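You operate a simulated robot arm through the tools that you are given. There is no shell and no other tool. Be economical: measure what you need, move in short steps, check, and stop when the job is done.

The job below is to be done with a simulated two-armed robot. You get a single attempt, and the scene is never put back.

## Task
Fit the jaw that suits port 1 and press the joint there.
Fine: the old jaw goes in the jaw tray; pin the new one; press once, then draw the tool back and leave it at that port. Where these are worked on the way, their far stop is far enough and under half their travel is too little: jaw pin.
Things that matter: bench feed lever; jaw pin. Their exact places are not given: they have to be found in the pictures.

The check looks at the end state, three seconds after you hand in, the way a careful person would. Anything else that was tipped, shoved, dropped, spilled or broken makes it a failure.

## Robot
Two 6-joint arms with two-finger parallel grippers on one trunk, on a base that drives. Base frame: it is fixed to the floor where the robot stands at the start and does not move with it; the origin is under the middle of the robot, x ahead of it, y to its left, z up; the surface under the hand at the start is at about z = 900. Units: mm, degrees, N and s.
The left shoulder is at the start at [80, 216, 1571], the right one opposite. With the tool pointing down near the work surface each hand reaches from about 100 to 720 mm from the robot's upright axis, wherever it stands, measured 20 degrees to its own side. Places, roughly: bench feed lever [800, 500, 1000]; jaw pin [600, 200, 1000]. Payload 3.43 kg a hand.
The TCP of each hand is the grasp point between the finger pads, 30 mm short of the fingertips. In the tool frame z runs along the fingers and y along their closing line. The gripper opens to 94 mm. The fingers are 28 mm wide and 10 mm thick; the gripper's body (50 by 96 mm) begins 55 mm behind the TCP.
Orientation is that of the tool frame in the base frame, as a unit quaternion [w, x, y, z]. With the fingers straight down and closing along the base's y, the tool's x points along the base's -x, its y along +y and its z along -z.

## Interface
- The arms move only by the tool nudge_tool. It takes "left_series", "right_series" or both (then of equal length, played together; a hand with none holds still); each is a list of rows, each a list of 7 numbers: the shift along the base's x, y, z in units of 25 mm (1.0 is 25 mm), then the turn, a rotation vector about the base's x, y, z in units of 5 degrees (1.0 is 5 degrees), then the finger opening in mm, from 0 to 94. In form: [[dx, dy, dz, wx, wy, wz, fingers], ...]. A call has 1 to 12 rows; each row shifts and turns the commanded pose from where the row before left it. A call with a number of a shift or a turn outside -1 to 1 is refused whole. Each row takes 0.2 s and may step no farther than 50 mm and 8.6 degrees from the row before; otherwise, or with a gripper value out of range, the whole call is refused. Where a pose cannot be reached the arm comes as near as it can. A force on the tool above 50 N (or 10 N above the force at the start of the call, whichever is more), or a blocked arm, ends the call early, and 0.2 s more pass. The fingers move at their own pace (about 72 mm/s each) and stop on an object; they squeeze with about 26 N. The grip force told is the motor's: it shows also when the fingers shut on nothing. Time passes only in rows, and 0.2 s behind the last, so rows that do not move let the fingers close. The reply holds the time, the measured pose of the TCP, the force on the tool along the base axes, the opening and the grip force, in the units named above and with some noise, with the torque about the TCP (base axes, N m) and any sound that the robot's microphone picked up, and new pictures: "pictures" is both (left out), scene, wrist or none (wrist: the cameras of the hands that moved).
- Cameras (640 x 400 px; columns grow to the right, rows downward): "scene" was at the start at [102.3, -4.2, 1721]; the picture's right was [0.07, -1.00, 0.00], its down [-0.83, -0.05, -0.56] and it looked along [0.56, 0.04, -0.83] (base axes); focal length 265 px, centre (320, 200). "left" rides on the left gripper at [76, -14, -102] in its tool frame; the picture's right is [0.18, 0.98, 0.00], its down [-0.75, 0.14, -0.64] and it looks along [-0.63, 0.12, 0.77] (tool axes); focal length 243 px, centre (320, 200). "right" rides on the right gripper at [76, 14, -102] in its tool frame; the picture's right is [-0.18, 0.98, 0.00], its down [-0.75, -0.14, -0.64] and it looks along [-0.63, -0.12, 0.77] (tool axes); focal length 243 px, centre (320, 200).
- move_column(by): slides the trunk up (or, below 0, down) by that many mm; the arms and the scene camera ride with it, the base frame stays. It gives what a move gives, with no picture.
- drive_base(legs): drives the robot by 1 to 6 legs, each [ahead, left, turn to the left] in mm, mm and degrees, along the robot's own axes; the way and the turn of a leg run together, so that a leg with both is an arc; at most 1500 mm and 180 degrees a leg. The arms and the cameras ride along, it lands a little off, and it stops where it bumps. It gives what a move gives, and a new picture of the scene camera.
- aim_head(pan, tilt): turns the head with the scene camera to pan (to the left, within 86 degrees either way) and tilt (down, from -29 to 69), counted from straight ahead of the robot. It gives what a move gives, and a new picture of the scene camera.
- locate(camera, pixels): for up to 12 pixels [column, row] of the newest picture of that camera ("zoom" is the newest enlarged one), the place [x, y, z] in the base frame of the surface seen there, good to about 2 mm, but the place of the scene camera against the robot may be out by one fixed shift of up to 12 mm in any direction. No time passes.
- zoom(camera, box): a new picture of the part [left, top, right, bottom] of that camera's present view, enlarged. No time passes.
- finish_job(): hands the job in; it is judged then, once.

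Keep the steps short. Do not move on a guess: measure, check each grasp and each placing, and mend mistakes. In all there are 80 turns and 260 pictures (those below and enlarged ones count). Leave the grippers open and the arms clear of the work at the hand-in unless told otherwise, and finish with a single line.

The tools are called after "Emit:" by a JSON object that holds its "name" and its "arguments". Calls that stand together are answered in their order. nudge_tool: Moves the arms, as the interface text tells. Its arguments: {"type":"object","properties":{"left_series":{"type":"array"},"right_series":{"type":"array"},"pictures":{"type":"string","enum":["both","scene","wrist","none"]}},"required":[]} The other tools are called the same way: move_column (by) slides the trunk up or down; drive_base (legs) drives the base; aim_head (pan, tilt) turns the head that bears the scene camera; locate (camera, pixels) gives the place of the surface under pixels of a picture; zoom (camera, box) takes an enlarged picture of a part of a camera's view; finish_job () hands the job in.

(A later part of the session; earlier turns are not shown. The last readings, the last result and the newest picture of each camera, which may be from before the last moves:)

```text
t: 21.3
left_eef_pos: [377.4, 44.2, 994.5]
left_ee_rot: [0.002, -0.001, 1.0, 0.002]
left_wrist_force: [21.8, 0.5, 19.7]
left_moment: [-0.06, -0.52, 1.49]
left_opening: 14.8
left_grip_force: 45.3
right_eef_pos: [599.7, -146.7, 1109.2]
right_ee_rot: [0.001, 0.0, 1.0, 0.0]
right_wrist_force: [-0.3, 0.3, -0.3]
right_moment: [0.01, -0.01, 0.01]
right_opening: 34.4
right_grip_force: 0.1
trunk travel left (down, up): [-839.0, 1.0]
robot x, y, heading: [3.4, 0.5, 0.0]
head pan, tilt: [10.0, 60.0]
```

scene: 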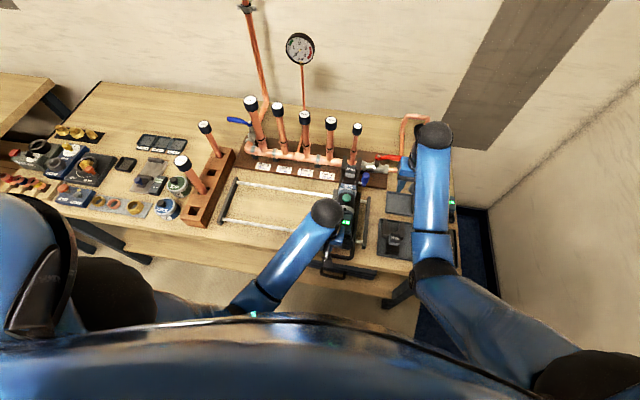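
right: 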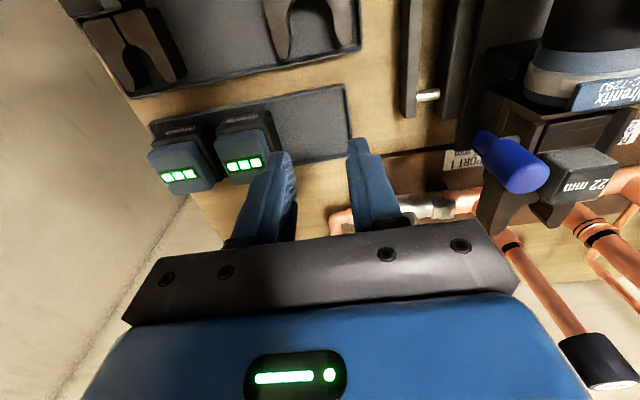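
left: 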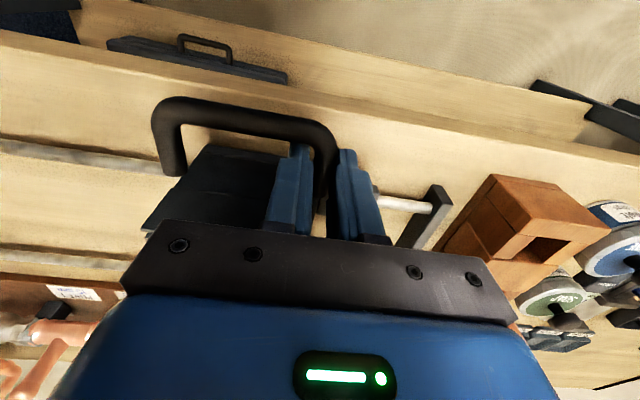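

Height 1109 reached. I move to y≈-47 above the knob.

Emit:
{"name": "nudge_tool", "arguments": {"right_series": [[0, 1, 0, 0, 0, 0, 34], [0, 1, 0, 0, 0, 0, 34], [0, 1, 0, 0, 0, 0, 34], [0, 1, 0, 0, 0, 0, 34], [0, 0, 0, 0, 0, 0, 34]], "pictures": "both"}}

Emit:
{"name": "zoom", "arguments": {"camera": "right", "box": [180, 40, 460, 240]}}

Emit:
{"name": "locate", "arguments": {"camera": "zoom", "pixels": [[310, 150], [310, 130], [310, 110], [290, 130], [330, 130], [310, 180]]}}

```text
t: 22.5
left_eef_pos: [377.7, 43.5, 995.7]
left_ee_rot: [0.002, 0.0, 1.0, 0.001]
left_wrist_force: [19.5, 0.6, 18.1]
left_moment: [-0.13, -0.41, 1.47]
left_opening: 15.0
left_grip_force: 44.8
right_eef_pos: [600.3, -46.8, 1108.2]
right_ee_rot: [0.0, 0.0, 1.0, 0.0]
right_wrist_force: [-0.9, 0.0, -0.4]
right_moment: [-0.02, -0.01, 0.01]
right_opening: 34.1
right_grip_force: 0.1
trunk travel left (down, up): [-839.0, 1.0]
robot x, y, heading: [0.5, 2.0, -0.1]
head pan, tilt: [10.0, 60.0]
```

scene: 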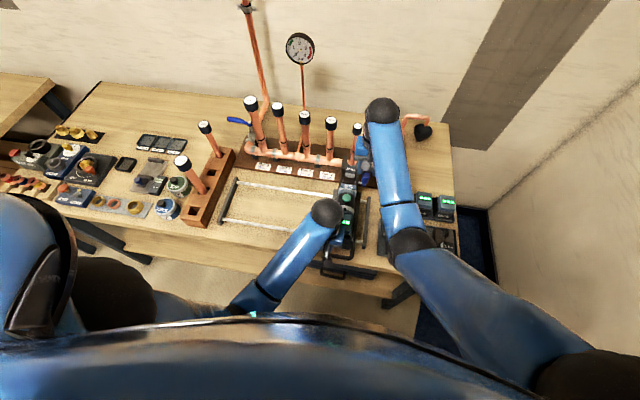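
right: 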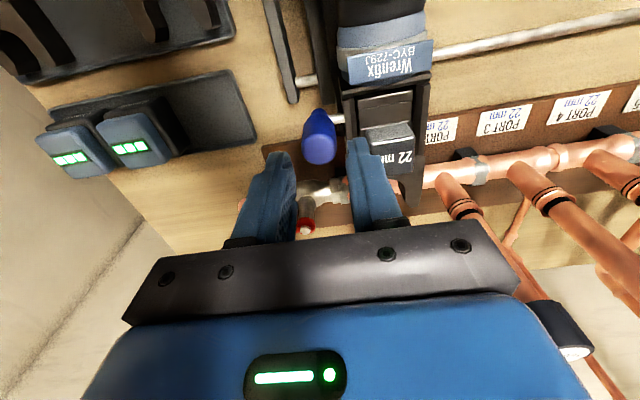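

```text
2.00 times, centred on (320, 140) of right
```

zoom: 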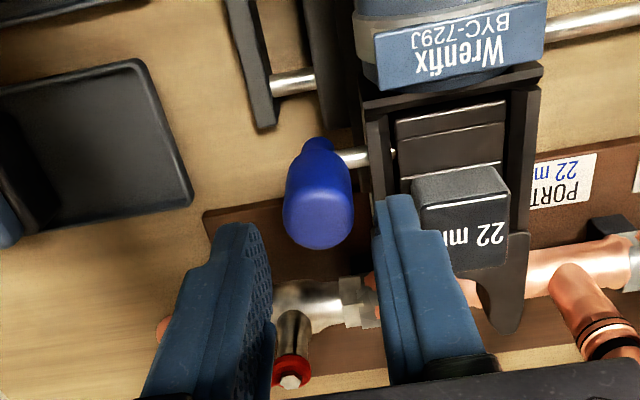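

```text
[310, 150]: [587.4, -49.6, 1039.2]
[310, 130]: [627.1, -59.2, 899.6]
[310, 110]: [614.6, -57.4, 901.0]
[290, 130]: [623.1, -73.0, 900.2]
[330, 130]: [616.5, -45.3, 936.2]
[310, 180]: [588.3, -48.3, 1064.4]
```

Alignment is good. I descend to z≈1073 and close on the knob.

Emit:
{"name": "nudge_tool", "arguments": {"right_series": [[-0.04, -0.04, -0.5, 0, 0, 0, 34], [0, 0, -0.5, 0, 0, 0, 34], [0, 0, -0.4, 0, 0, 0, 34], [0, 0, 0, 0, 0, 0, 20], [0, 0, 0, 0, 0, 0, 0], [0, 0, 0, 0, 0, 0, 0]], "left_series": [[0, 0, 0.06, 0, 0, 0, 0], [0, 0, 0, 0, 0, 0, 0], [0, 0, 0, 0, 0, 0, 0], [0, 0, 0, 0, 0, 0, 0], [0, 0, 0, 0, 0, 0, 0], [0, 0, 0, 0, 0, 0, 0]], "pictures": "wrist"}}

```text
t: 23.9
left_eef_pos: [378.3, 43.1, 995.1]
left_ee_rot: [-0.001, -0.001, 1.0, 0.0]
left_wrist_force: [20.2, -2.2, -19.0]
left_moment: [0.04, -0.77, 1.48]
left_opening: 14.8
left_grip_force: 44.9
right_eef_pos: [598.1, -47.9, 1074.7]
right_ee_rot: [-0.001, 0.0, 1.0, 0.0]
right_wrist_force: [-5.6, -0.8, 2.6]
right_moment: [-0.53, -0.39, 0.02]
right_opening: 23.1
right_grip_force: 44.5
trunk travel left (down, up): [-839.0, 1.0]
robot x, y, heading: [-3.2, 0.6, 0.1]
head pan, tilt: [10.0, 60.0]
```

right: 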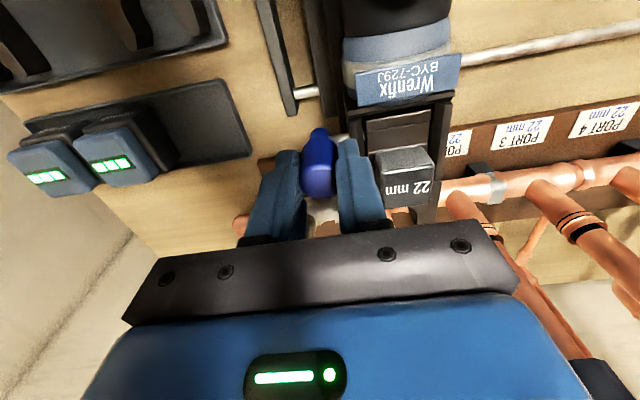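
left: 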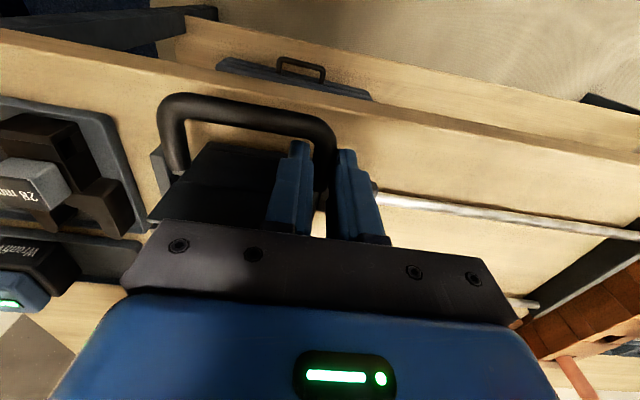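

The knob is gripped (23 mm). I pull the pin out slowly along -y while watching the force.

Emit:
{"name": "nudge_tool", "arguments": {"right_series": [[0, -0.3, 0, 0, 0, 0, 0], [0, -0.3, 0, 0, 0, 0, 0], [0, -0.3, 0, 0, 0, 0, 0], [0, -0.3, 0, 0, 0, 0, 0]], "pictures": "wrist"}}

```text
t: 24.9
left_eef_pos: [379.0, 43.8, 994.4]
left_ee_rot: [0.001, -0.001, 1.0, 0.002]
left_wrist_force: [23.0, -3.9, -39.9]
left_moment: [-0.13, -0.39, 1.51]
left_opening: 14.6
left_grip_force: 44.8
right_eef_pos: [599.5, -77.0, 1074.0]
right_ee_rot: [0.0, -0.001, 1.0, 0.0]
right_wrist_force: [-8.8, 1.0, 17.4]
right_moment: [-0.52, 0.99, -0.03]
right_opening: 23.5
right_grip_force: 44.9
trunk travel left (down, up): [-839.0, 1.0]
robot x, y, heading: [0.2, -2.5, 0.1]
head pan, tilt: [10.0, 60.0]
```

right: 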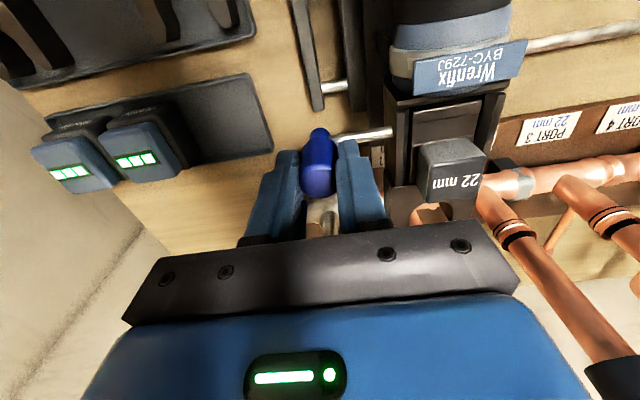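

The pin is coming (29 mm) with little force. I continue to its stop, and relax the left hand's upward pull.

Emit:
{"name": "nudge_tool", "arguments": {"right_series": [[0, -0.2, 0, 0, 0, 0, 0], [0, -0.2, 0, 0, 0, 0, 0], [0, -0.2, 0, 0, 0, 0, 0]], "left_series": [[0, 0, -0.04, 0, 0, 0, 0], [0, 0, 0, 0, 0, 0, 0], [0, 0, 0, 0, 0, 0, 0]], "pictures": "wrist"}}

Emit:
{"name": "zoom", "arguments": {"camera": "right", "box": [240, 60, 520, 240]}}

```text
t: 25.7
left_eef_pos: [378.3, 44.6, 994.9]
left_ee_rot: [0.001, -0.001, 1.0, 0.001]
left_wrist_force: [20.5, -3.9, -31.5]
left_moment: [-0.04, -0.5, 1.47]
left_opening: 14.8
left_grip_force: 45.4
right_eef_pos: [598.8, -91.2, 1073.8]
right_ee_rot: [0.001, 0.0, 1.0, 0.0]
right_wrist_force: [-4.4, 2.0, 20.4]
right_moment: [-0.54, 0.91, -0.03]
right_opening: 22.9
right_grip_force: 45.0
trunk travel left (down, up): [-839.0, 1.0]
robot x, y, heading: [0.2, 0.4, -0.0]
head pan, tilt: [10.0, 60.0]
```

right: 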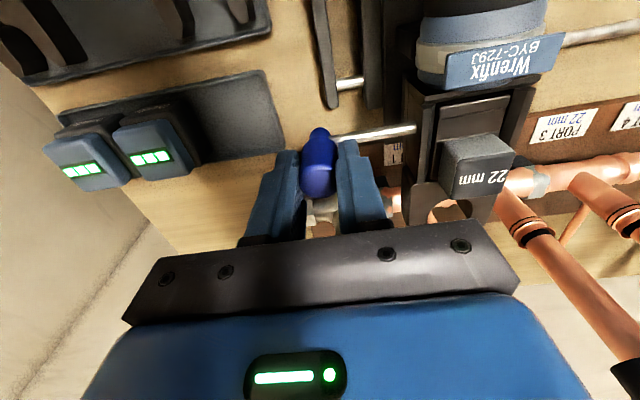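
left: 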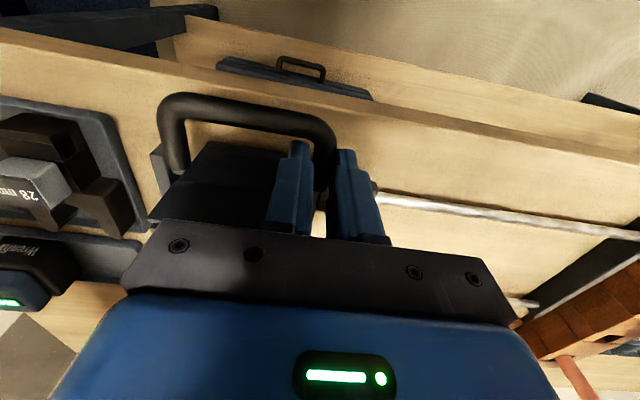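

```text
2.22 times, centred on (380, 150) of right
```

zoom: 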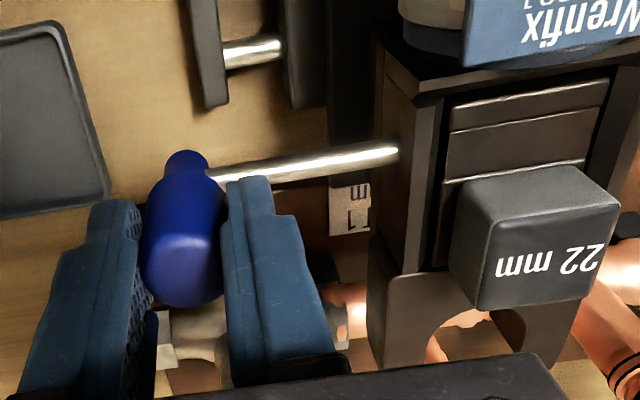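

44 mm out, and the shaft still enters the cheek. I continue gently until a stop.

Emit:
{"name": "nudge_tool", "arguments": {"right_series": [[0, -0.2, 0, 0, 0, 0, 0], [0, -0.2, 0, 0, 0, 0, 0], [0, -0.2, 0, 0, 0, 0, 0]], "pictures": "wrist"}}

Emit:
{"name": "zoom", "arguments": {"camera": "right", "box": [240, 60, 520, 240]}}

```text
t: 26.5
left_eef_pos: [379.6, 43.6, 994.9]
left_ee_rot: [0.002, 0.001, 1.0, -0.004]
left_wrist_force: [10.6, -37.1, -20.0]
left_moment: [-0.85, -0.27, 1.45]
left_opening: 14.7
left_grip_force: 44.8
right_eef_pos: [599.7, -99.2, 1073.5]
right_ee_rot: [0.002, -0.005, 1.0, 0.003]
right_wrist_force: [1.5, 44.1, 3.6]
right_moment: [-0.22, -1.03, 0.05]
right_opening: 23.7
right_grip_force: 45.1
trunk travel left (down, up): [-839.0, 1.0]
robot x, y, heading: [1.4, 1.7, 0.0]
head pan, tilt: [10.0, 60.0]
```

right: 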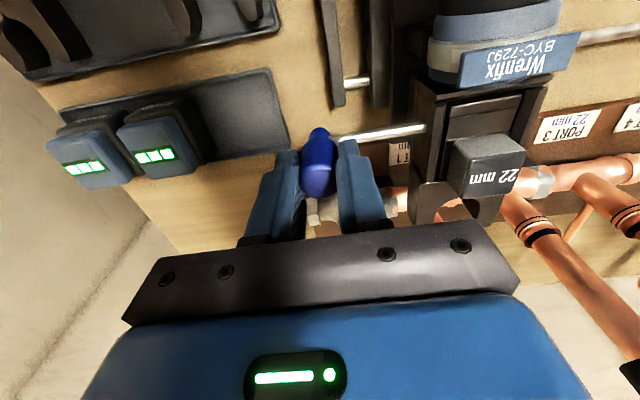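

```text
2.22 times, centred on (380, 150) of right
```

zoom: 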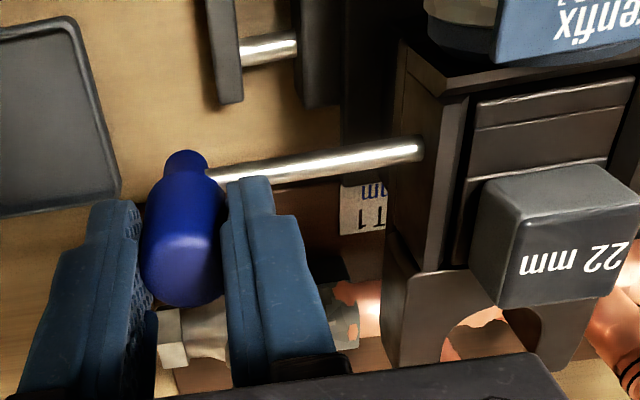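

The stop is reached at about 51 mm (force 44 N). I ease off, open, and rise.

Emit:
{"name": "nudge_tool", "arguments": {"right_series": [[0, 0.12, 0, 0, 0, 0, 0], [0, 0, 0, 0, 0, 0, 44], [0, 0, 0, 0, 0, 0, 44], [0, 0, 0.7, 0, 0, 0, 44], [0, 0, 0.8, 0, 0, 0, 60], [0.4, 0.5, 0, 0, 0, 0, 60], [0.4, 1, 0.2, 0, 0, 0, 60], [0, 1, 0.2, 0, 0, 0, 60], [0, 0.5, 0, 0, 0, 0, 60], [0, 0, 0, 0, 0, 0, 60]], "pictures": "both"}}

Emit:
{"name": "zoom", "arguments": {"camera": "right", "box": [200, 20, 480, 240]}}

```text
t: 28.7
left_eef_pos: [380.0, 42.8, 995.6]
left_ee_rot: [0.001, -0.001, 1.0, 0.0]
left_wrist_force: [23.3, 1.8, 15.8]
left_moment: [0.02, -0.97, 1.21]
left_opening: 14.4
left_grip_force: 45.1
right_eef_pos: [619.8, -29.3, 1121.7]
right_ee_rot: [0.0, 0.0, 1.0, 0.0]
right_wrist_force: [-1.3, -0.4, 0.0]
right_moment: [0.0, -0.01, -0.01]
right_opening: 60.0
right_grip_force: 0.1
trunk travel left (down, up): [-839.0, 1.0]
robot x, y, heading: [1.3, 2.8, -0.2]
head pan, tilt: [10.0, 60.0]
```

scene: 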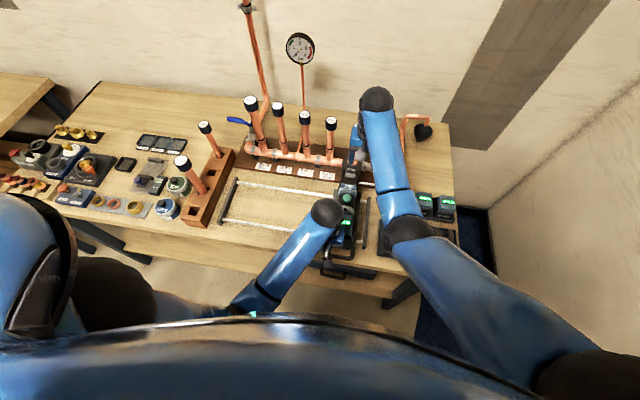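
right: 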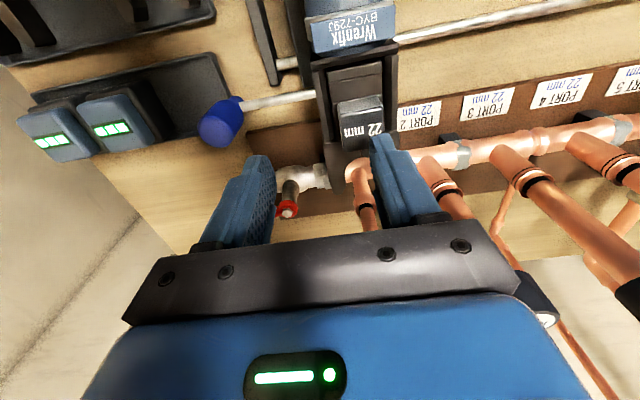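

```text
1.82 times, centred on (340, 130) of right
```

zoom: 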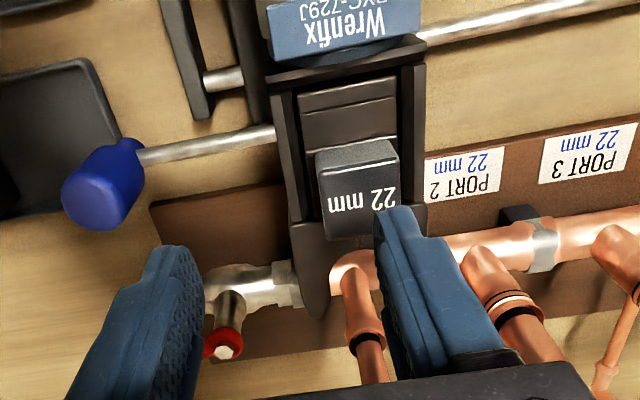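

I'll measure the cube in this right-hand view.

Emit:
{"name": "locate", "arguments": {"camera": "zoom", "pixels": [[330, 180], [390, 170], [358, 175], [345, 200], [358, 225], [330, 232], [325, 195], [285, 180], [415, 150], [350, 120], [355, 90], [318, 285]]}}

```text
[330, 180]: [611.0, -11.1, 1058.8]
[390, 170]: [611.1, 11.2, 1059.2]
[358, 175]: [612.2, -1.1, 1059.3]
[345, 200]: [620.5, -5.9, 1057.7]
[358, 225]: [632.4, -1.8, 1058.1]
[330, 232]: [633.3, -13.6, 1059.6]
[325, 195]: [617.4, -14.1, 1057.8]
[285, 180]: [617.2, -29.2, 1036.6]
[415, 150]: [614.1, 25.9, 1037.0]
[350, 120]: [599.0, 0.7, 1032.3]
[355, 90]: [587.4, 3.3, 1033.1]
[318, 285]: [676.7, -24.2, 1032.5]
```

Cube centre is [622,-1], top 1059, with the cheeks at 1037. I align, descend to z≈1071 and close.

Emit:
{"name": "nudge_tool", "arguments": {"right_series": [[0.1, 1, 0, 0, 0, 0, 50], [0, 0.13, -0.5, 0, 0, 0, 50], [0, 0, -0.7, 0, 0, 0, 50], [0, 0, -0.7, 0, 0, 0, 50], [0, 0, -0.12, 0, 0, 0, 50], [0, 0, 0, 0, 0, 0, 25], [0, 0, 0, 0, 0, 0, 0], [0, 0, 0, 0, 0, 0, 0]], "pictures": "wrist"}}

```text
t: 30.5
left_eef_pos: [379.1, 44.5, 994.8]
left_ee_rot: [0.002, -0.001, 1.0, -0.001]
left_wrist_force: [22.8, -1.9, 18.0]
left_moment: [0.11, -1.03, 1.31]
left_opening: 14.0
left_grip_force: 44.9
right_eef_pos: [621.8, -0.2, 1070.9]
right_ee_rot: [0.001, 0.0, 1.0, 0.0]
right_wrist_force: [1.0, 6.8, 0.7]
right_moment: [0.23, -0.14, -0.1]
right_opening: 31.7
right_grip_force: 26.2
trunk travel left (down, up): [-839.0, 1.0]
robot x, y, heading: [-0.4, -0.1, -0.2]
head pan, tilt: [10.0, 60.0]
```

right: 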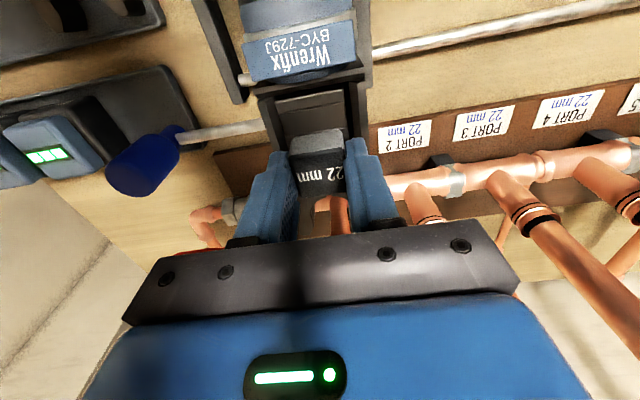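

The cube is gripped (~31 mm). I lift slowly, 10 mm first and then more.

Emit:
{"name": "nudge_tool", "arguments": {"right_series": [[0, 0, 0, 0, 0, 0, 0], [0, 0, 0.2, 0, 0, 0, 0], [0, 0, 0.2, 0, 0, 0, 0], [0, 0, 0.3, 0, 0, 0, 0], [0, 0, 0.4, 0, 0, 0, 0]], "pictures": "wrist"}}

Emit:
{"name": "zoom", "arguments": {"camera": "right", "box": [200, 20, 480, 240]}}

```text
t: 31.7
left_eef_pos: [379.3, 42.2, 996.5]
left_ee_rot: [0.002, -0.001, 1.0, 0.0]
left_wrist_force: [20.4, -1.6, 18.0]
left_moment: [-0.81, -0.49, 1.24]
left_opening: 14.1
left_grip_force: 44.9
right_eef_pos: [621.6, -1.9, 1099.1]
right_ee_rot: [0.001, 0.001, 1.0, 0.0]
right_wrist_force: [1.4, 5.8, -3.3]
right_moment: [0.34, 0.02, 0.1]
right_opening: 31.9
right_grip_force: 26.3
trunk travel left (down, up): [-839.0, 1.0]
robot x, y, heading: [4.2, 1.0, -0.2]
head pan, tilt: [10.0, 60.0]
```

right: 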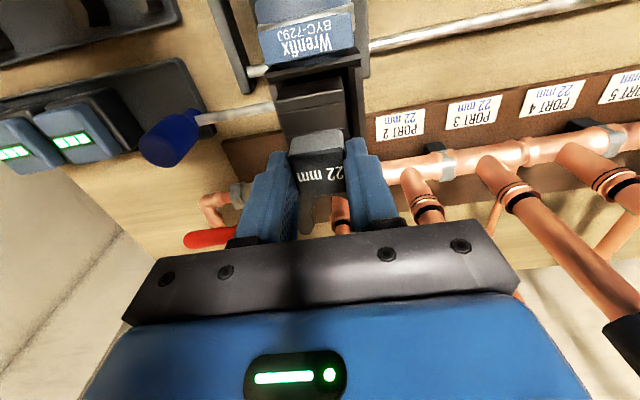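

```text
1.82 times, centred on (340, 130) of right
```

zoom: 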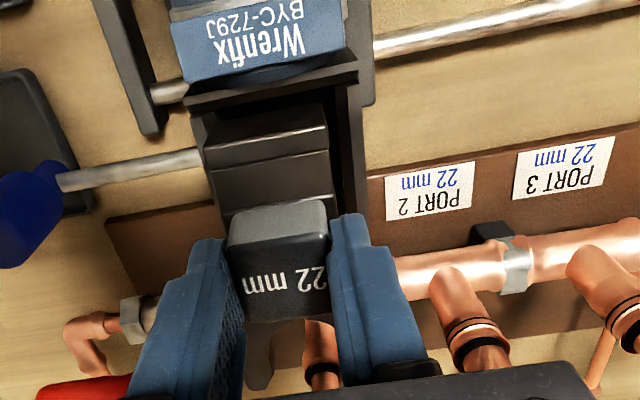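

The jaw is coming up. I continue up 30 mm.

Emit:
{"name": "nudge_tool", "arguments": {"right_series": [[0, 0, 0.4, 0, 0, 0, 0], [0, 0, 0.4, 0, 0, 0, 0], [0, 0, 0.4, 0, 0, 0, 0]], "pictures": "both"}}

Emit:
{"name": "zoom", "arguments": {"camera": "right", "box": [200, 20, 480, 240]}}

Emit:
{"name": "zoom", "arguments": {"camera": "scene", "box": [320, 100, 400, 230]}}

```text
t: 32.5
left_eef_pos: [378.6, 43.1, 995.6]
left_ee_rot: [0.002, -0.002, 1.0, 0.001]
left_wrist_force: [20.7, 2.1, 20.5]
left_moment: [0.25, -1.03, 1.23]
left_opening: 14.0
left_grip_force: 44.8
right_eef_pos: [620.4, -1.7, 1127.0]
right_ee_rot: [0.0, 0.0, 1.0, 0.0]
right_wrist_force: [0.3, -1.0, -6.6]
right_moment: [0.0, 0.06, 0.02]
right_opening: 31.8
right_grip_force: 25.9
trunk travel left (down, up): [-839.0, 1.0]
robot x, y, heading: [1.0, -2.9, 0.2]
head pan, tilt: [10.0, 60.0]
```

scene: 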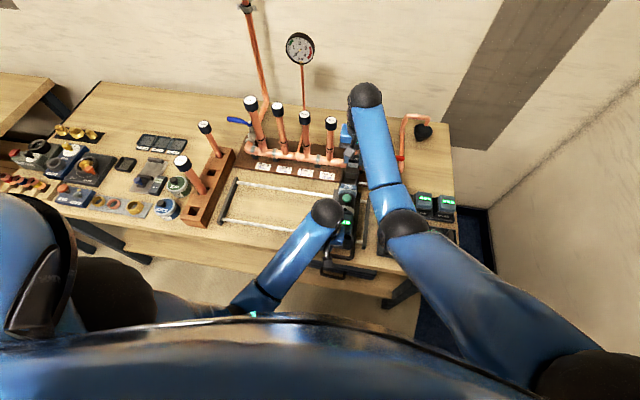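
right: 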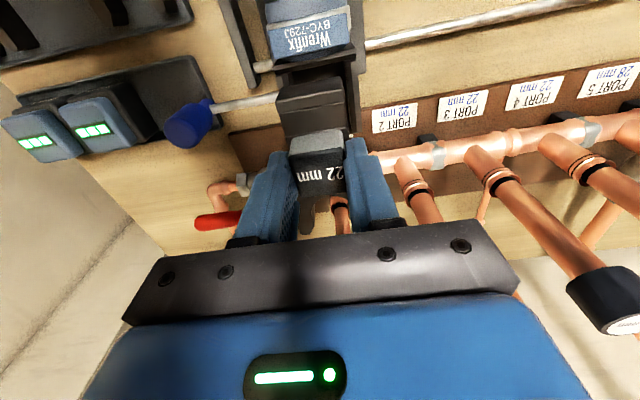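

```text
1.82 times, centred on (340, 130) of right
```

zoom: 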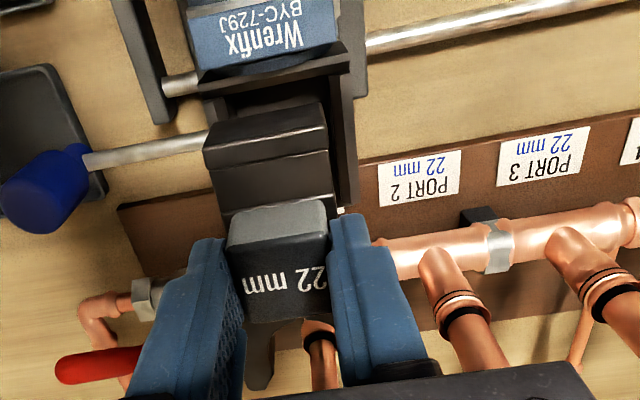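

```text
3.08 times, centred on (360, 165) of scene
```

zoom: 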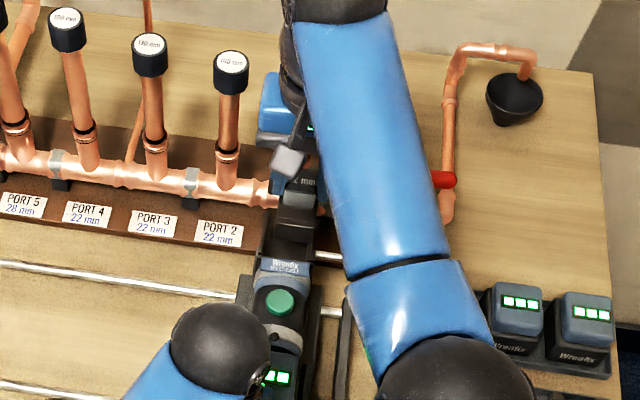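

The jaw is free (about 6.6 N weight). Before moving to -y past the pin knob (top 1071), I raise more.

Emit:
{"name": "nudge_tool", "arguments": {"right_series": [[0, 0, 0.4, 0, 0, 0, 0], [0, 0, 0.4, 0, 0, 0, 0], [0, 0, 0, 0, 0, 0, 0]], "pictures": "wrist"}}

Emit:
{"name": "locate", "arguments": {"camera": "left", "pixels": [[30, 180], [40, 140], [110, 205], [90, 160], [130, 215]]}}

```text
t: 33.3
left_eef_pos: [379.9, 43.5, 995.8]
left_ee_rot: [0.001, 0.0, 1.0, 0.0]
left_wrist_force: [21.5, 1.7, 20.5]
left_moment: [0.17, -1.28, 1.2]
left_opening: 14.0
left_grip_force: 44.6
right_eef_pos: [620.8, -0.2, 1147.6]
right_ee_rot: [0.0, 0.0, 1.0, -0.001]
right_wrist_force: [-0.3, -0.1, -6.6]
right_moment: [0.0, 0.08, 0.0]
right_opening: 31.8
right_grip_force: 26.5
trunk travel left (down, up): [-839.0, 1.0]
robot x, y, heading: [0.7, -2.3, 0.2]
head pan, tilt: [10.0, 60.0]
```

right: 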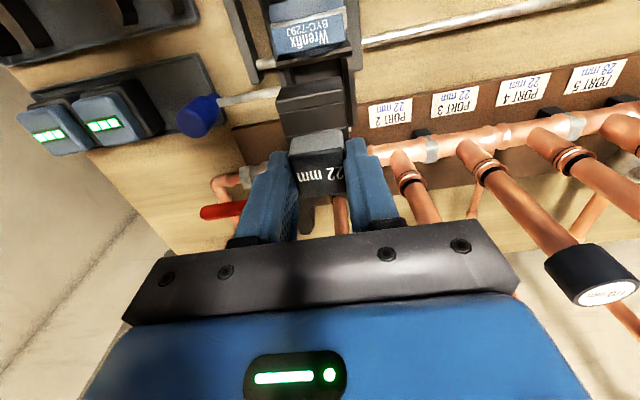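

```text
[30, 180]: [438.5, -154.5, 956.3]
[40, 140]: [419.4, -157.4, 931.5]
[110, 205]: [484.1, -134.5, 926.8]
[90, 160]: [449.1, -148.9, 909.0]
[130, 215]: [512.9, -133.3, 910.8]
```

The height is good. I move 235 mm along -y at this height.

Emit:
{"name": "nudge_tool", "arguments": {"right_series": [[0, -0.5, 0, 0, 0, 0, 0], [0, -0.9, 0, 0, 0, 0, 0], [0, -1, 0, 0, 0, 0, 0], [0, -1, 0, 0, 0, 0, 0], [0, -1, 0, 0, 0, 0, 0], [0, -1, 0, 0, 0, 0, 0], [0, -1, 0, 0, 0, 0, 0], [0, -1, 0, 0, 0, 0, 0], [0, -1, 0, 0, 0, 0, 0], [0, -0.5, 0, 0, 0, 0, 0], [-0.5, -0.5, 0, 0, 0, 0, 0], [-1, 0, -0.5, 0, 0, 0, 0]], "pictures": "both"}}

```text
t: 35.9
left_eef_pos: [379.7, 43.6, 995.3]
left_ee_rot: [0.002, -0.001, 1.0, 0.0]
left_wrist_force: [21.6, 4.2, 19.0]
left_moment: [0.04, -1.26, 1.23]
left_opening: 14.3
left_grip_force: 45.1
right_eef_pos: [604.6, -234.1, 1112.9]
right_ee_rot: [0.001, -0.001, 1.0, 0.0]
right_wrist_force: [-0.5, 0.9, -6.4]
right_moment: [0.02, 0.08, -0.04]
right_opening: 32.0
right_grip_force: 25.6
right hand out of reach, approached as far as the arm can: row 3, 4, 5, 7, 11, 12
trunk travel left (down, up): [-839.0, 1.0]
robot x, y, heading: [-1.0, 1.8, 0.0]
head pan, tilt: [10.0, 60.0]
```

scene: 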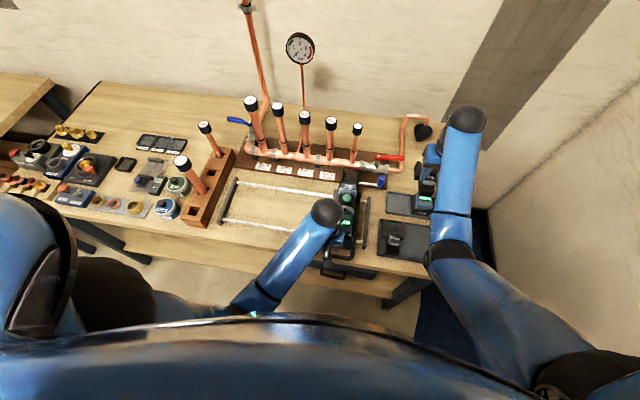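
right: 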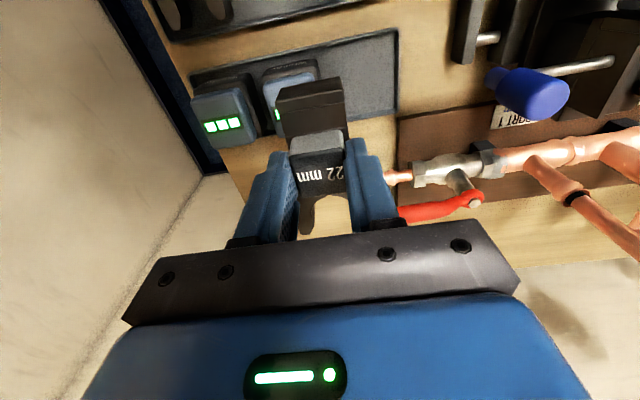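

Now I go back and down toward the tray's middle and stop high to look.

Emit:
{"name": "nudge_tool", "arguments": {"right_series": [[-0.6, 0, -1, 0, 0, 0, 0], [-0.8, 0, -0.8, 0, 0, 0, 0], [-0.8, 0, -0.5, 0, 0, 0, 0], [-0.9, 0, -0.4, 0, 0, 0, 0], [-0.9, 0, -0.2, 0, 0, 0, 0], [-0.9, 0, -0.2, 0, 0, 0, 0], [-0.4, 0, 0, 0, 0, 0, 0]], "pictures": "both"}}

Emit:
{"name": "zoom", "arguments": {"camera": "scene", "box": [360, 180, 480, 280]}}

```text
t: 37.5
left_eef_pos: [378.1, 43.6, 995.6]
left_ee_rot: [0.002, -0.001, 1.0, 0.0]
left_wrist_force: [22.8, 3.7, 18.7]
left_moment: [0.05, -1.04, 1.27]
left_opening: 14.1
left_grip_force: 45.0
right_eef_pos: [472.6, -235.3, 1036.0]
right_ee_rot: [0.002, 0.0, 1.0, 0.0]
right_wrist_force: [1.0, -0.1, -6.7]
right_moment: [0.01, 0.1, 0.01]
right_opening: 32.2
right_grip_force: 26.3
trunk travel left (down, up): [-839.0, 1.0]
robot x, y, heading: [-0.1, 1.2, 0.1]
head pan, tilt: [10.0, 60.0]
```

scene: 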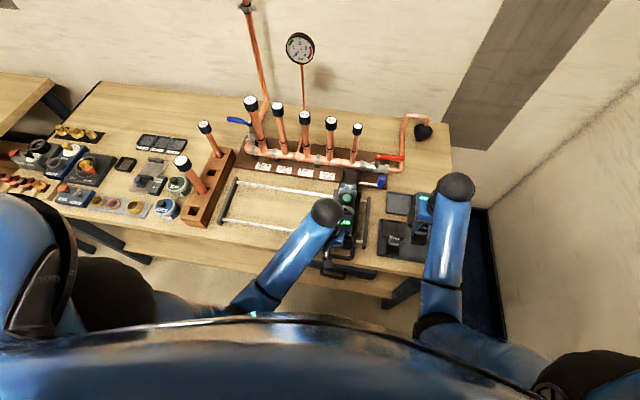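
right: 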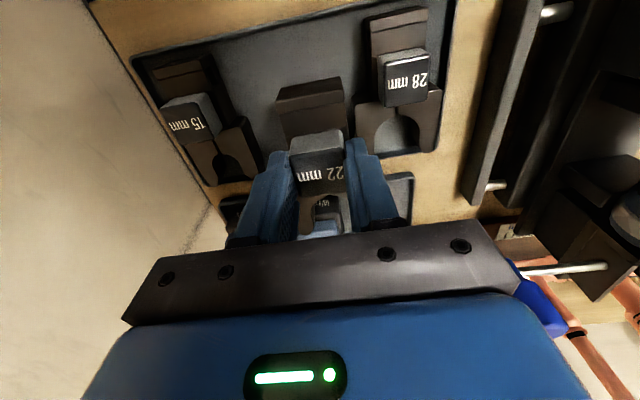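

```text
4.00 times, centred on (420, 230) of scene
```

zoom: 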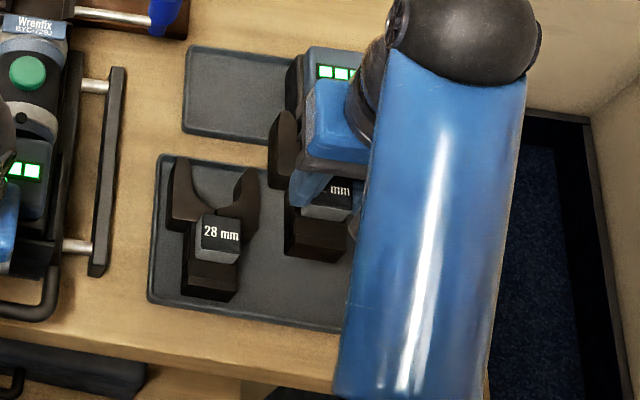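

Good view. I locate both cubes, the tray floor and the tray edges.

Emit:
{"name": "locate", "arguments": {"camera": "right", "pixels": [[405, 75], [405, 55], [190, 122], [190, 100], [250, 90], [345, 55], [275, 60], [180, 75], [400, 20], [378, 100], [210, 140], [440, 20]]}}

Emit:
{"name": "zoom", "arguments": {"camera": "right", "box": [120, 0, 460, 220]}}

```text
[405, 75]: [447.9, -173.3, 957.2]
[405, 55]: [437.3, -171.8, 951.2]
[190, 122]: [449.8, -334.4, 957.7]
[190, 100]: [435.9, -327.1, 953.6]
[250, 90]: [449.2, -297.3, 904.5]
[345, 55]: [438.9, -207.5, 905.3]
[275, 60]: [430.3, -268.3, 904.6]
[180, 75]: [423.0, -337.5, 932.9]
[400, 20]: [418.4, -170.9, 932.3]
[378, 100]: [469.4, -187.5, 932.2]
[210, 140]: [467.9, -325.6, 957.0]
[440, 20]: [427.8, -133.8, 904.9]
```

```text
1.82 times, centred on (290, 110) of right
```

zoom: 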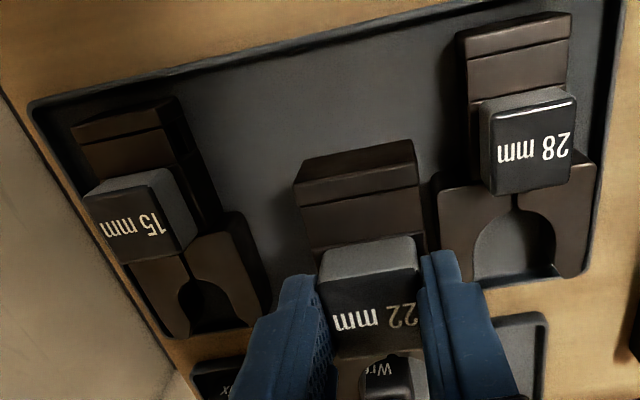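

The tray floor is at z 904.5, the cubes' tops at 957.5, and the cubes at [451,-172] and [450,-330]. The middle slot is [451,-251], so I move there and descend to about 8 mm above seating.

Emit:
{"name": "nudge_tool", "arguments": {"right_series": [[-0.45, -0.3, 0, 0, 0, 0, 0], [-0.45, -0.3, 0, 0, 0, 0, 0], [0, 0, -0.6, 0, 0, 0, 0], [0, 0, -0.6, 0, 0, 0, 0], [0, 0, -0.6, 0, 0, 0, 0], [0, 0, -0.5, 0, 0, 0, 0], [0, 0, 0, 0, 0, 0, 0]], "pictures": "wrist"}}

```text
t: 39.1
left_eef_pos: [380.1, 42.5, 996.0]
left_ee_rot: [0.002, -0.001, 1.0, 0.0]
left_wrist_force: [22.3, 4.5, 17.9]
left_moment: [0.04, -0.94, 1.27]
left_opening: 14.3
left_grip_force: 44.9
right_eef_pos: [449.4, -249.3, 978.5]
right_ee_rot: [-0.001, 0.0, 1.0, 0.0]
right_wrist_force: [0.7, 0.6, -6.4]
right_moment: [0.04, 0.08, -0.02]
right_opening: 31.6
right_grip_force: 26.1
trunk travel left (down, up): [-839.0, 1.0]
robot x, y, heading: [-1.0, 1.0, 0.2]
head pan, tilt: [10.0, 60.0]
```

right: 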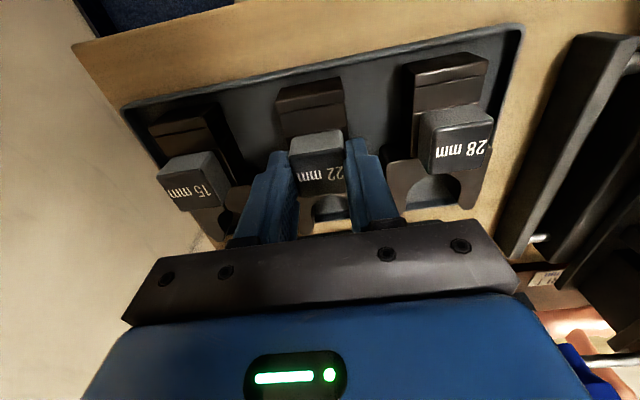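

Good fit over the middle slot. I lower the last few mm gently.

Emit:
{"name": "nudge_tool", "arguments": {"right_series": [[0, 0, -0.2, 0, 0, 0, 0], [0, 0, -0.08, 0, 0, 0, 0], [0, 0, -0.06, 0, 0, 0, 0], [0, 0, 0, 0, 0, 0, 0]], "pictures": "none"}}

```text
t: 40.1
left_eef_pos: [379.0, 43.7, 994.5]
left_ee_rot: [0.002, -0.002, 1.0, -0.001]
left_wrist_force: [31.6, 2.3, 8.2]
left_moment: [-0.15, 0.0, 1.36]
left_opening: 14.3
left_grip_force: 44.6
right_eef_pos: [449.8, -249.3, 970.1]
right_ee_rot: [0.0, 0.001, 1.0, 0.0]
right_wrist_force: [-5.5, -2.8, 15.6]
right_moment: [0.02, 0.61, 0.03]
right_opening: 31.7
right_grip_force: 25.7
trunk travel left (down, up): [-839.0, 1.0]
robot x, y, heading: [1.3, 0.8, -0.0]
head pan, tilt: [10.0, 60.0]
```

Seated (contact force 16 N). I release, rise, and move above the 15 mm jaw.

Emit:
{"name": "nudge_tool", "arguments": {"right_series": [[0, 0, 0, 0, 0, 0, 48], [0, 0, 0, 0, 0, 0, 48], [0, 0, 0.8, 0, 0, 0, 48], [0, 0, 0.8, 0, 0, 0, 48], [0, -1, 0.5, 0, 0, 0, 48], [0, -1, 0, 0, 0, 0, 48], [0, -1, 0, 0, 0, 0, 48], [0, 0, 0, 0, 0, 0, 48]], "pictures": "wrist"}}

Emit:
{"name": "zoom", "arguments": {"camera": "right", "box": [200, 20, 520, 240]}}

```text
t: 41.9
left_eef_pos: [378.7, 42.4, 994.9]
left_ee_rot: [0.002, -0.001, 1.0, 0.0]
left_wrist_force: [23.4, 2.4, 14.0]
left_moment: [0.12, -0.89, 1.34]
left_opening: 14.2
left_grip_force: 44.5
right_eef_pos: [448.9, -322.6, 1019.6]
right_ee_rot: [0.0, -0.001, 1.0, -0.001]
right_wrist_force: [-0.8, -0.6, -0.4]
right_moment: [0.0, 0.03, -0.01]
right_opening: 48.0
right_grip_force: 0.1
trunk travel left (down, up): [-839.0, 1.0]
robot x, y, heading: [-1.3, -0.4, 0.0]
head pan, tilt: [10.0, 60.0]
```

right: 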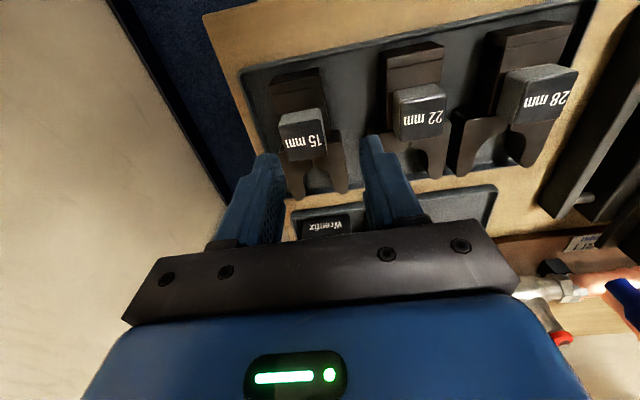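

```text
1.82 times, centred on (360, 130) of right
```

zoom: 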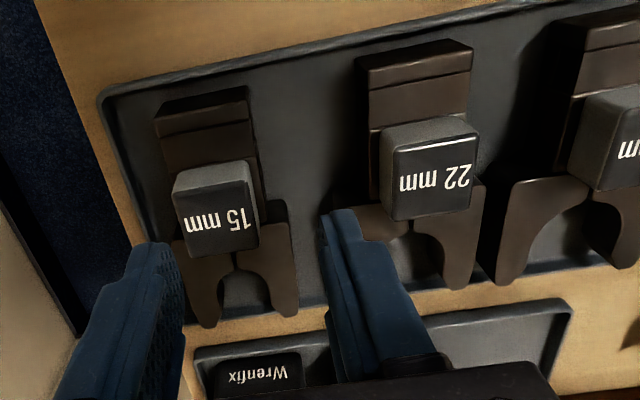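

The 22 mm jaw lies flat in the tray. I measure the 15 mm cube.

Emit:
{"name": "locate", "arguments": {"camera": "zoom", "pixels": [[184, 200], [250, 188], [257, 242], [196, 253], [220, 220], [215, 180], [398, 155], [470, 140], [475, 200], [400, 213]]}}

```text
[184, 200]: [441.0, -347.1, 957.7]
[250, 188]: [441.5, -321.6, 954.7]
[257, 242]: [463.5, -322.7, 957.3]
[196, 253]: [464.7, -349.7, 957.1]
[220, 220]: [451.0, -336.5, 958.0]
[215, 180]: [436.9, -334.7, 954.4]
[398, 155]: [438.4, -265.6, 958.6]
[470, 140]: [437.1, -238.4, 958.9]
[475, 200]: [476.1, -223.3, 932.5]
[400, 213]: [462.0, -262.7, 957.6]
```

The 15 mm cube centre is [451,-335.5]. I align, descend to z≈970, and close.

Emit:
{"name": "nudge_tool", "arguments": {"right_series": [[0.08, -0.52, 0, 0, 0, 0, 48], [0, 0, -0.7, 0, 0, 0, 48], [0, 0, -0.7, 0, 0, 0, 48], [0, 0, -0.58, 0, 0, 0, 48], [0, 0, 0, 0, 0, 0, 30], [0, 0, 0, 0, 0, 0, 0], [0, 0, 0, 0, 0, 0, 0], [0, 0, 0, 0, 0, 0, 0]], "pictures": "wrist"}}

```text
t: 43.7
left_eef_pos: [378.3, 43.4, 994.1]
left_ee_rot: [0.002, -0.001, 1.0, 0.001]
left_wrist_force: [24.9, 3.0, 14.2]
left_moment: [-0.01, -0.74, 1.32]
left_opening: 14.1
left_grip_force: 45.2
right_eef_pos: [451.4, -335.6, 972.8]
right_ee_rot: [0.0, 0.0, 1.0, 0.0]
right_wrist_force: [-0.5, -1.5, 0.0]
right_moment: [-0.11, -0.26, -0.13]
right_opening: 31.9
right_grip_force: 26.3
trunk travel left (down, up): [-839.0, 1.0]
robot x, y, heading: [-2.9, -1.9, 0.1]
head pan, tilt: [10.0, 60.0]
```

right: 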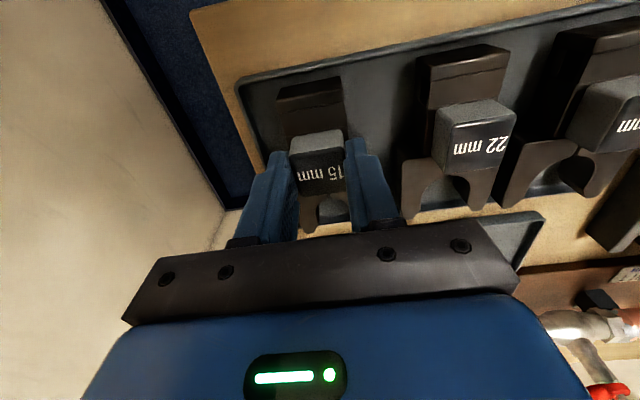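

The 15 mm jaw is gripped. I lift it, then climb forward over the batteries.

Emit:
{"name": "nudge_tool", "arguments": {"right_series": [[0, 0, 0.5, 0, 0, 0, 0], [0, 0, 1, 0, 0, 0, 0], [0, 0, 1, 0, 0, 0, 0], [0.7, 0.2, 0.4, 0, 0, 0, 0], [0.8, 0.2, 0.5, 0, 0, 0, 0], [0.85, 0.2, 0.5, 0, 0, 0, 0], [0.85, 0.2, 0.5, 0, 0, 0, 0], [0.85, 0.2, 0.5, 0, 0, 0, 0], [0.85, 0.2, 0.5, 0, 0, 0, 0], [0.85, 0.5, 0.5, 0, 0, 0, 0], [0.85, 0.5, 0.5, 0, 0, 0, 0], [0.3, 0.5, 0.3, 0, 0, 0, 0]], "pictures": "both"}}

```text
t: 46.3
left_eef_pos: [378.8, 42.9, 995.0]
left_ee_rot: [0.002, -0.001, 1.0, 0.001]
left_wrist_force: [22.2, 3.5, 17.1]
left_moment: [-0.01, -0.89, 1.24]
left_opening: 13.8
left_grip_force: 45.1
right_eef_pos: [627.2, -271.0, 1132.8]
right_ee_rot: [-0.001, 0.0, 1.0, 0.0]
right_wrist_force: [0.1, -0.2, -5.1]
right_moment: [-0.01, 0.09, 0.0]
right_opening: 32.0
right_grip_force: 26.0
right hand out of reach, approached as far as the arm can: row 6, 7
trunk travel left (down, up): [-839.0, 1.0]
robot x, y, heading: [-3.3, -2.3, -0.0]
head pan, tilt: [10.0, 60.0]
```

scene: 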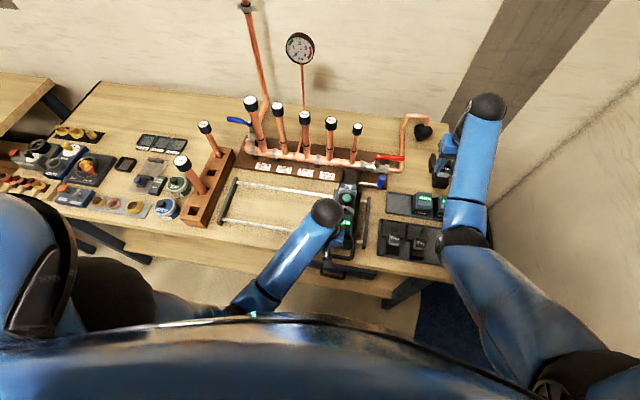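
right: 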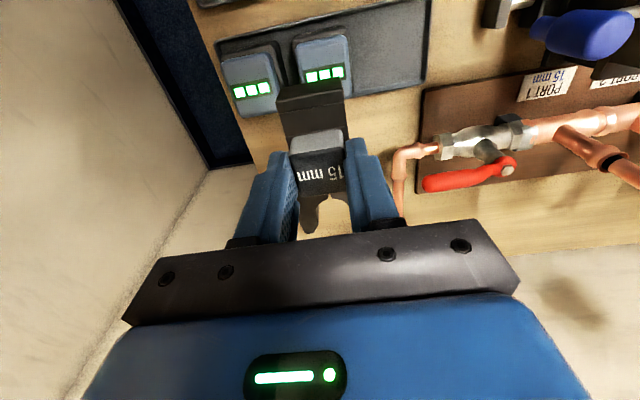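

I raise to clear the knob, then go +y toward the tool.

Emit:
{"name": "nudge_tool", "arguments": {"right_series": [[-0.1, 0, 0.5, 0, 0, 0, 0], [-0.1, 0.5, 0.4, 0, 0, 0, 0], [0, 1, 0, 0, 0, 0, 0], [0, 1, 0, 0, 0, 0, 0], [0, 1, 0, 0, 0, 0, 0], [0, 1, 0, 0, 0, 0, 0], [0, 1, 0, 0, 0, 0, 0], [0, 1, 0, 0, 0, 0, 0]], "pictures": "wrist"}}

```text
t: 48.1
left_eef_pos: [377.8, 42.2, 994.4]
left_ee_rot: [0.0, 0.001, 1.0, -0.001]
left_wrist_force: [21.7, 1.2, 15.7]
left_moment: [-0.05, -0.94, 1.29]
left_opening: 14.4
left_grip_force: 44.5
right_eef_pos: [636.7, -109.9, 1141.5]
right_ee_rot: [0.0, 0.0, 1.0, 0.0]
right_wrist_force: [-0.7, 0.2, -5.7]
right_moment: [0.03, 0.08, 0.02]
right_opening: 32.0
right_grip_force: 25.7
right hand out of reach, approached as far as the arm can: row 1, 2
trunk travel left (down, up): [-839.0, 1.0]
robot x, y, heading: [0.0, 2.2, 0.1]
head pan, tilt: [10.0, 60.0]
```

right: 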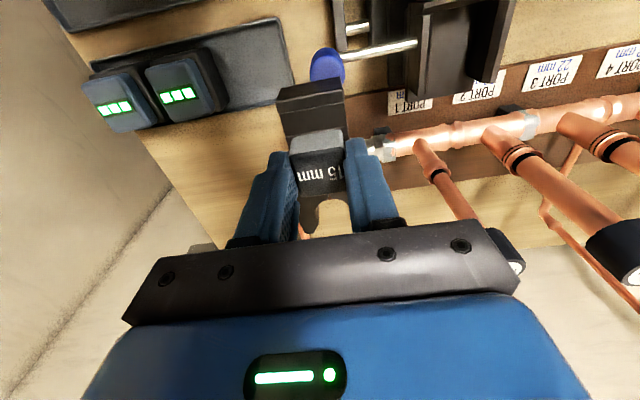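

I raise a little more, correct x back to 622, then continue in +y to 0.

Emit:
{"name": "nudge_tool", "arguments": {"right_series": [[0, 0, 0.5, 0, 0, 0, 0], [-0.2, 0.6, 0, 0, 0, 0, 0], [-0.2, 1, 0, 0, 0, 0, 0], [-0.2, 1, 0, 0, 0, 0, 0], [0, 1, 0, 0, 0, 0, 0], [0, 0.7, 0, 0, 0, 0, 0], [0, 0, 0, 0, 0, 0, 0]], "pictures": "both"}}

Emit:
{"name": "zoom", "arguments": {"camera": "right", "box": [180, 20, 460, 240]}}

```text
t: 49.7
left_eef_pos: [378.9, 44.2, 993.8]
left_ee_rot: [0.001, -0.001, 1.0, 0.002]
left_wrist_force: [22.2, 1.7, 14.6]
left_moment: [-0.11, -0.83, 1.27]
left_opening: 14.3
left_grip_force: 44.8
right_eef_pos: [624.0, -1.5, 1148.7]
right_ee_rot: [0.001, 0.0, 1.0, 0.0]
right_wrist_force: [0.0, 0.0, -5.5]
right_moment: [0.02, 0.07, -0.02]
right_opening: 31.4
right_grip_force: 25.7
right hand out of reach, approached as far as the arm can: row 1
trunk travel left (down, up): [-839.0, 1.0]
robot x, y, heading: [-1.9, -0.8, -0.2]
head pan, tilt: [10.0, 60.0]
```

scene: 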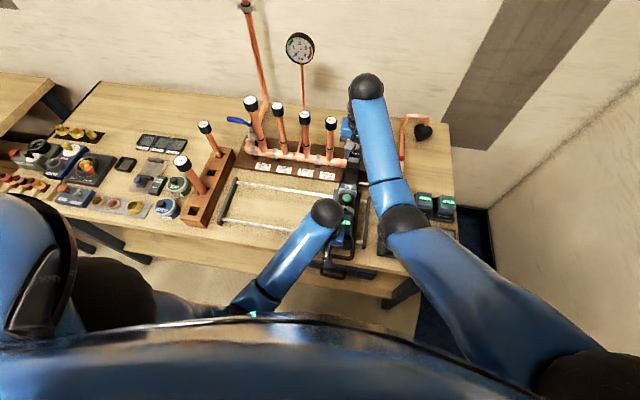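
right: 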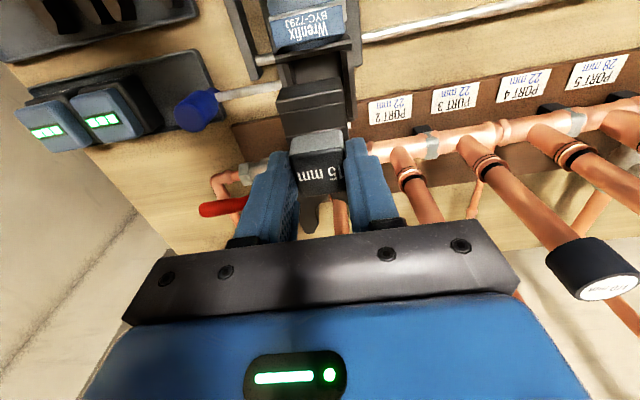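

```text
1.82 times, centred on (320, 130) of right
```

zoom: 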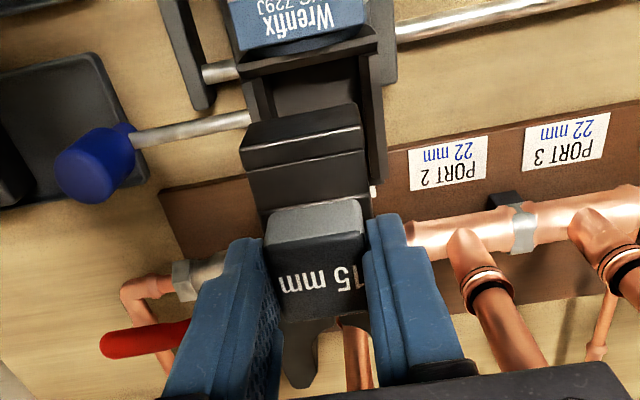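

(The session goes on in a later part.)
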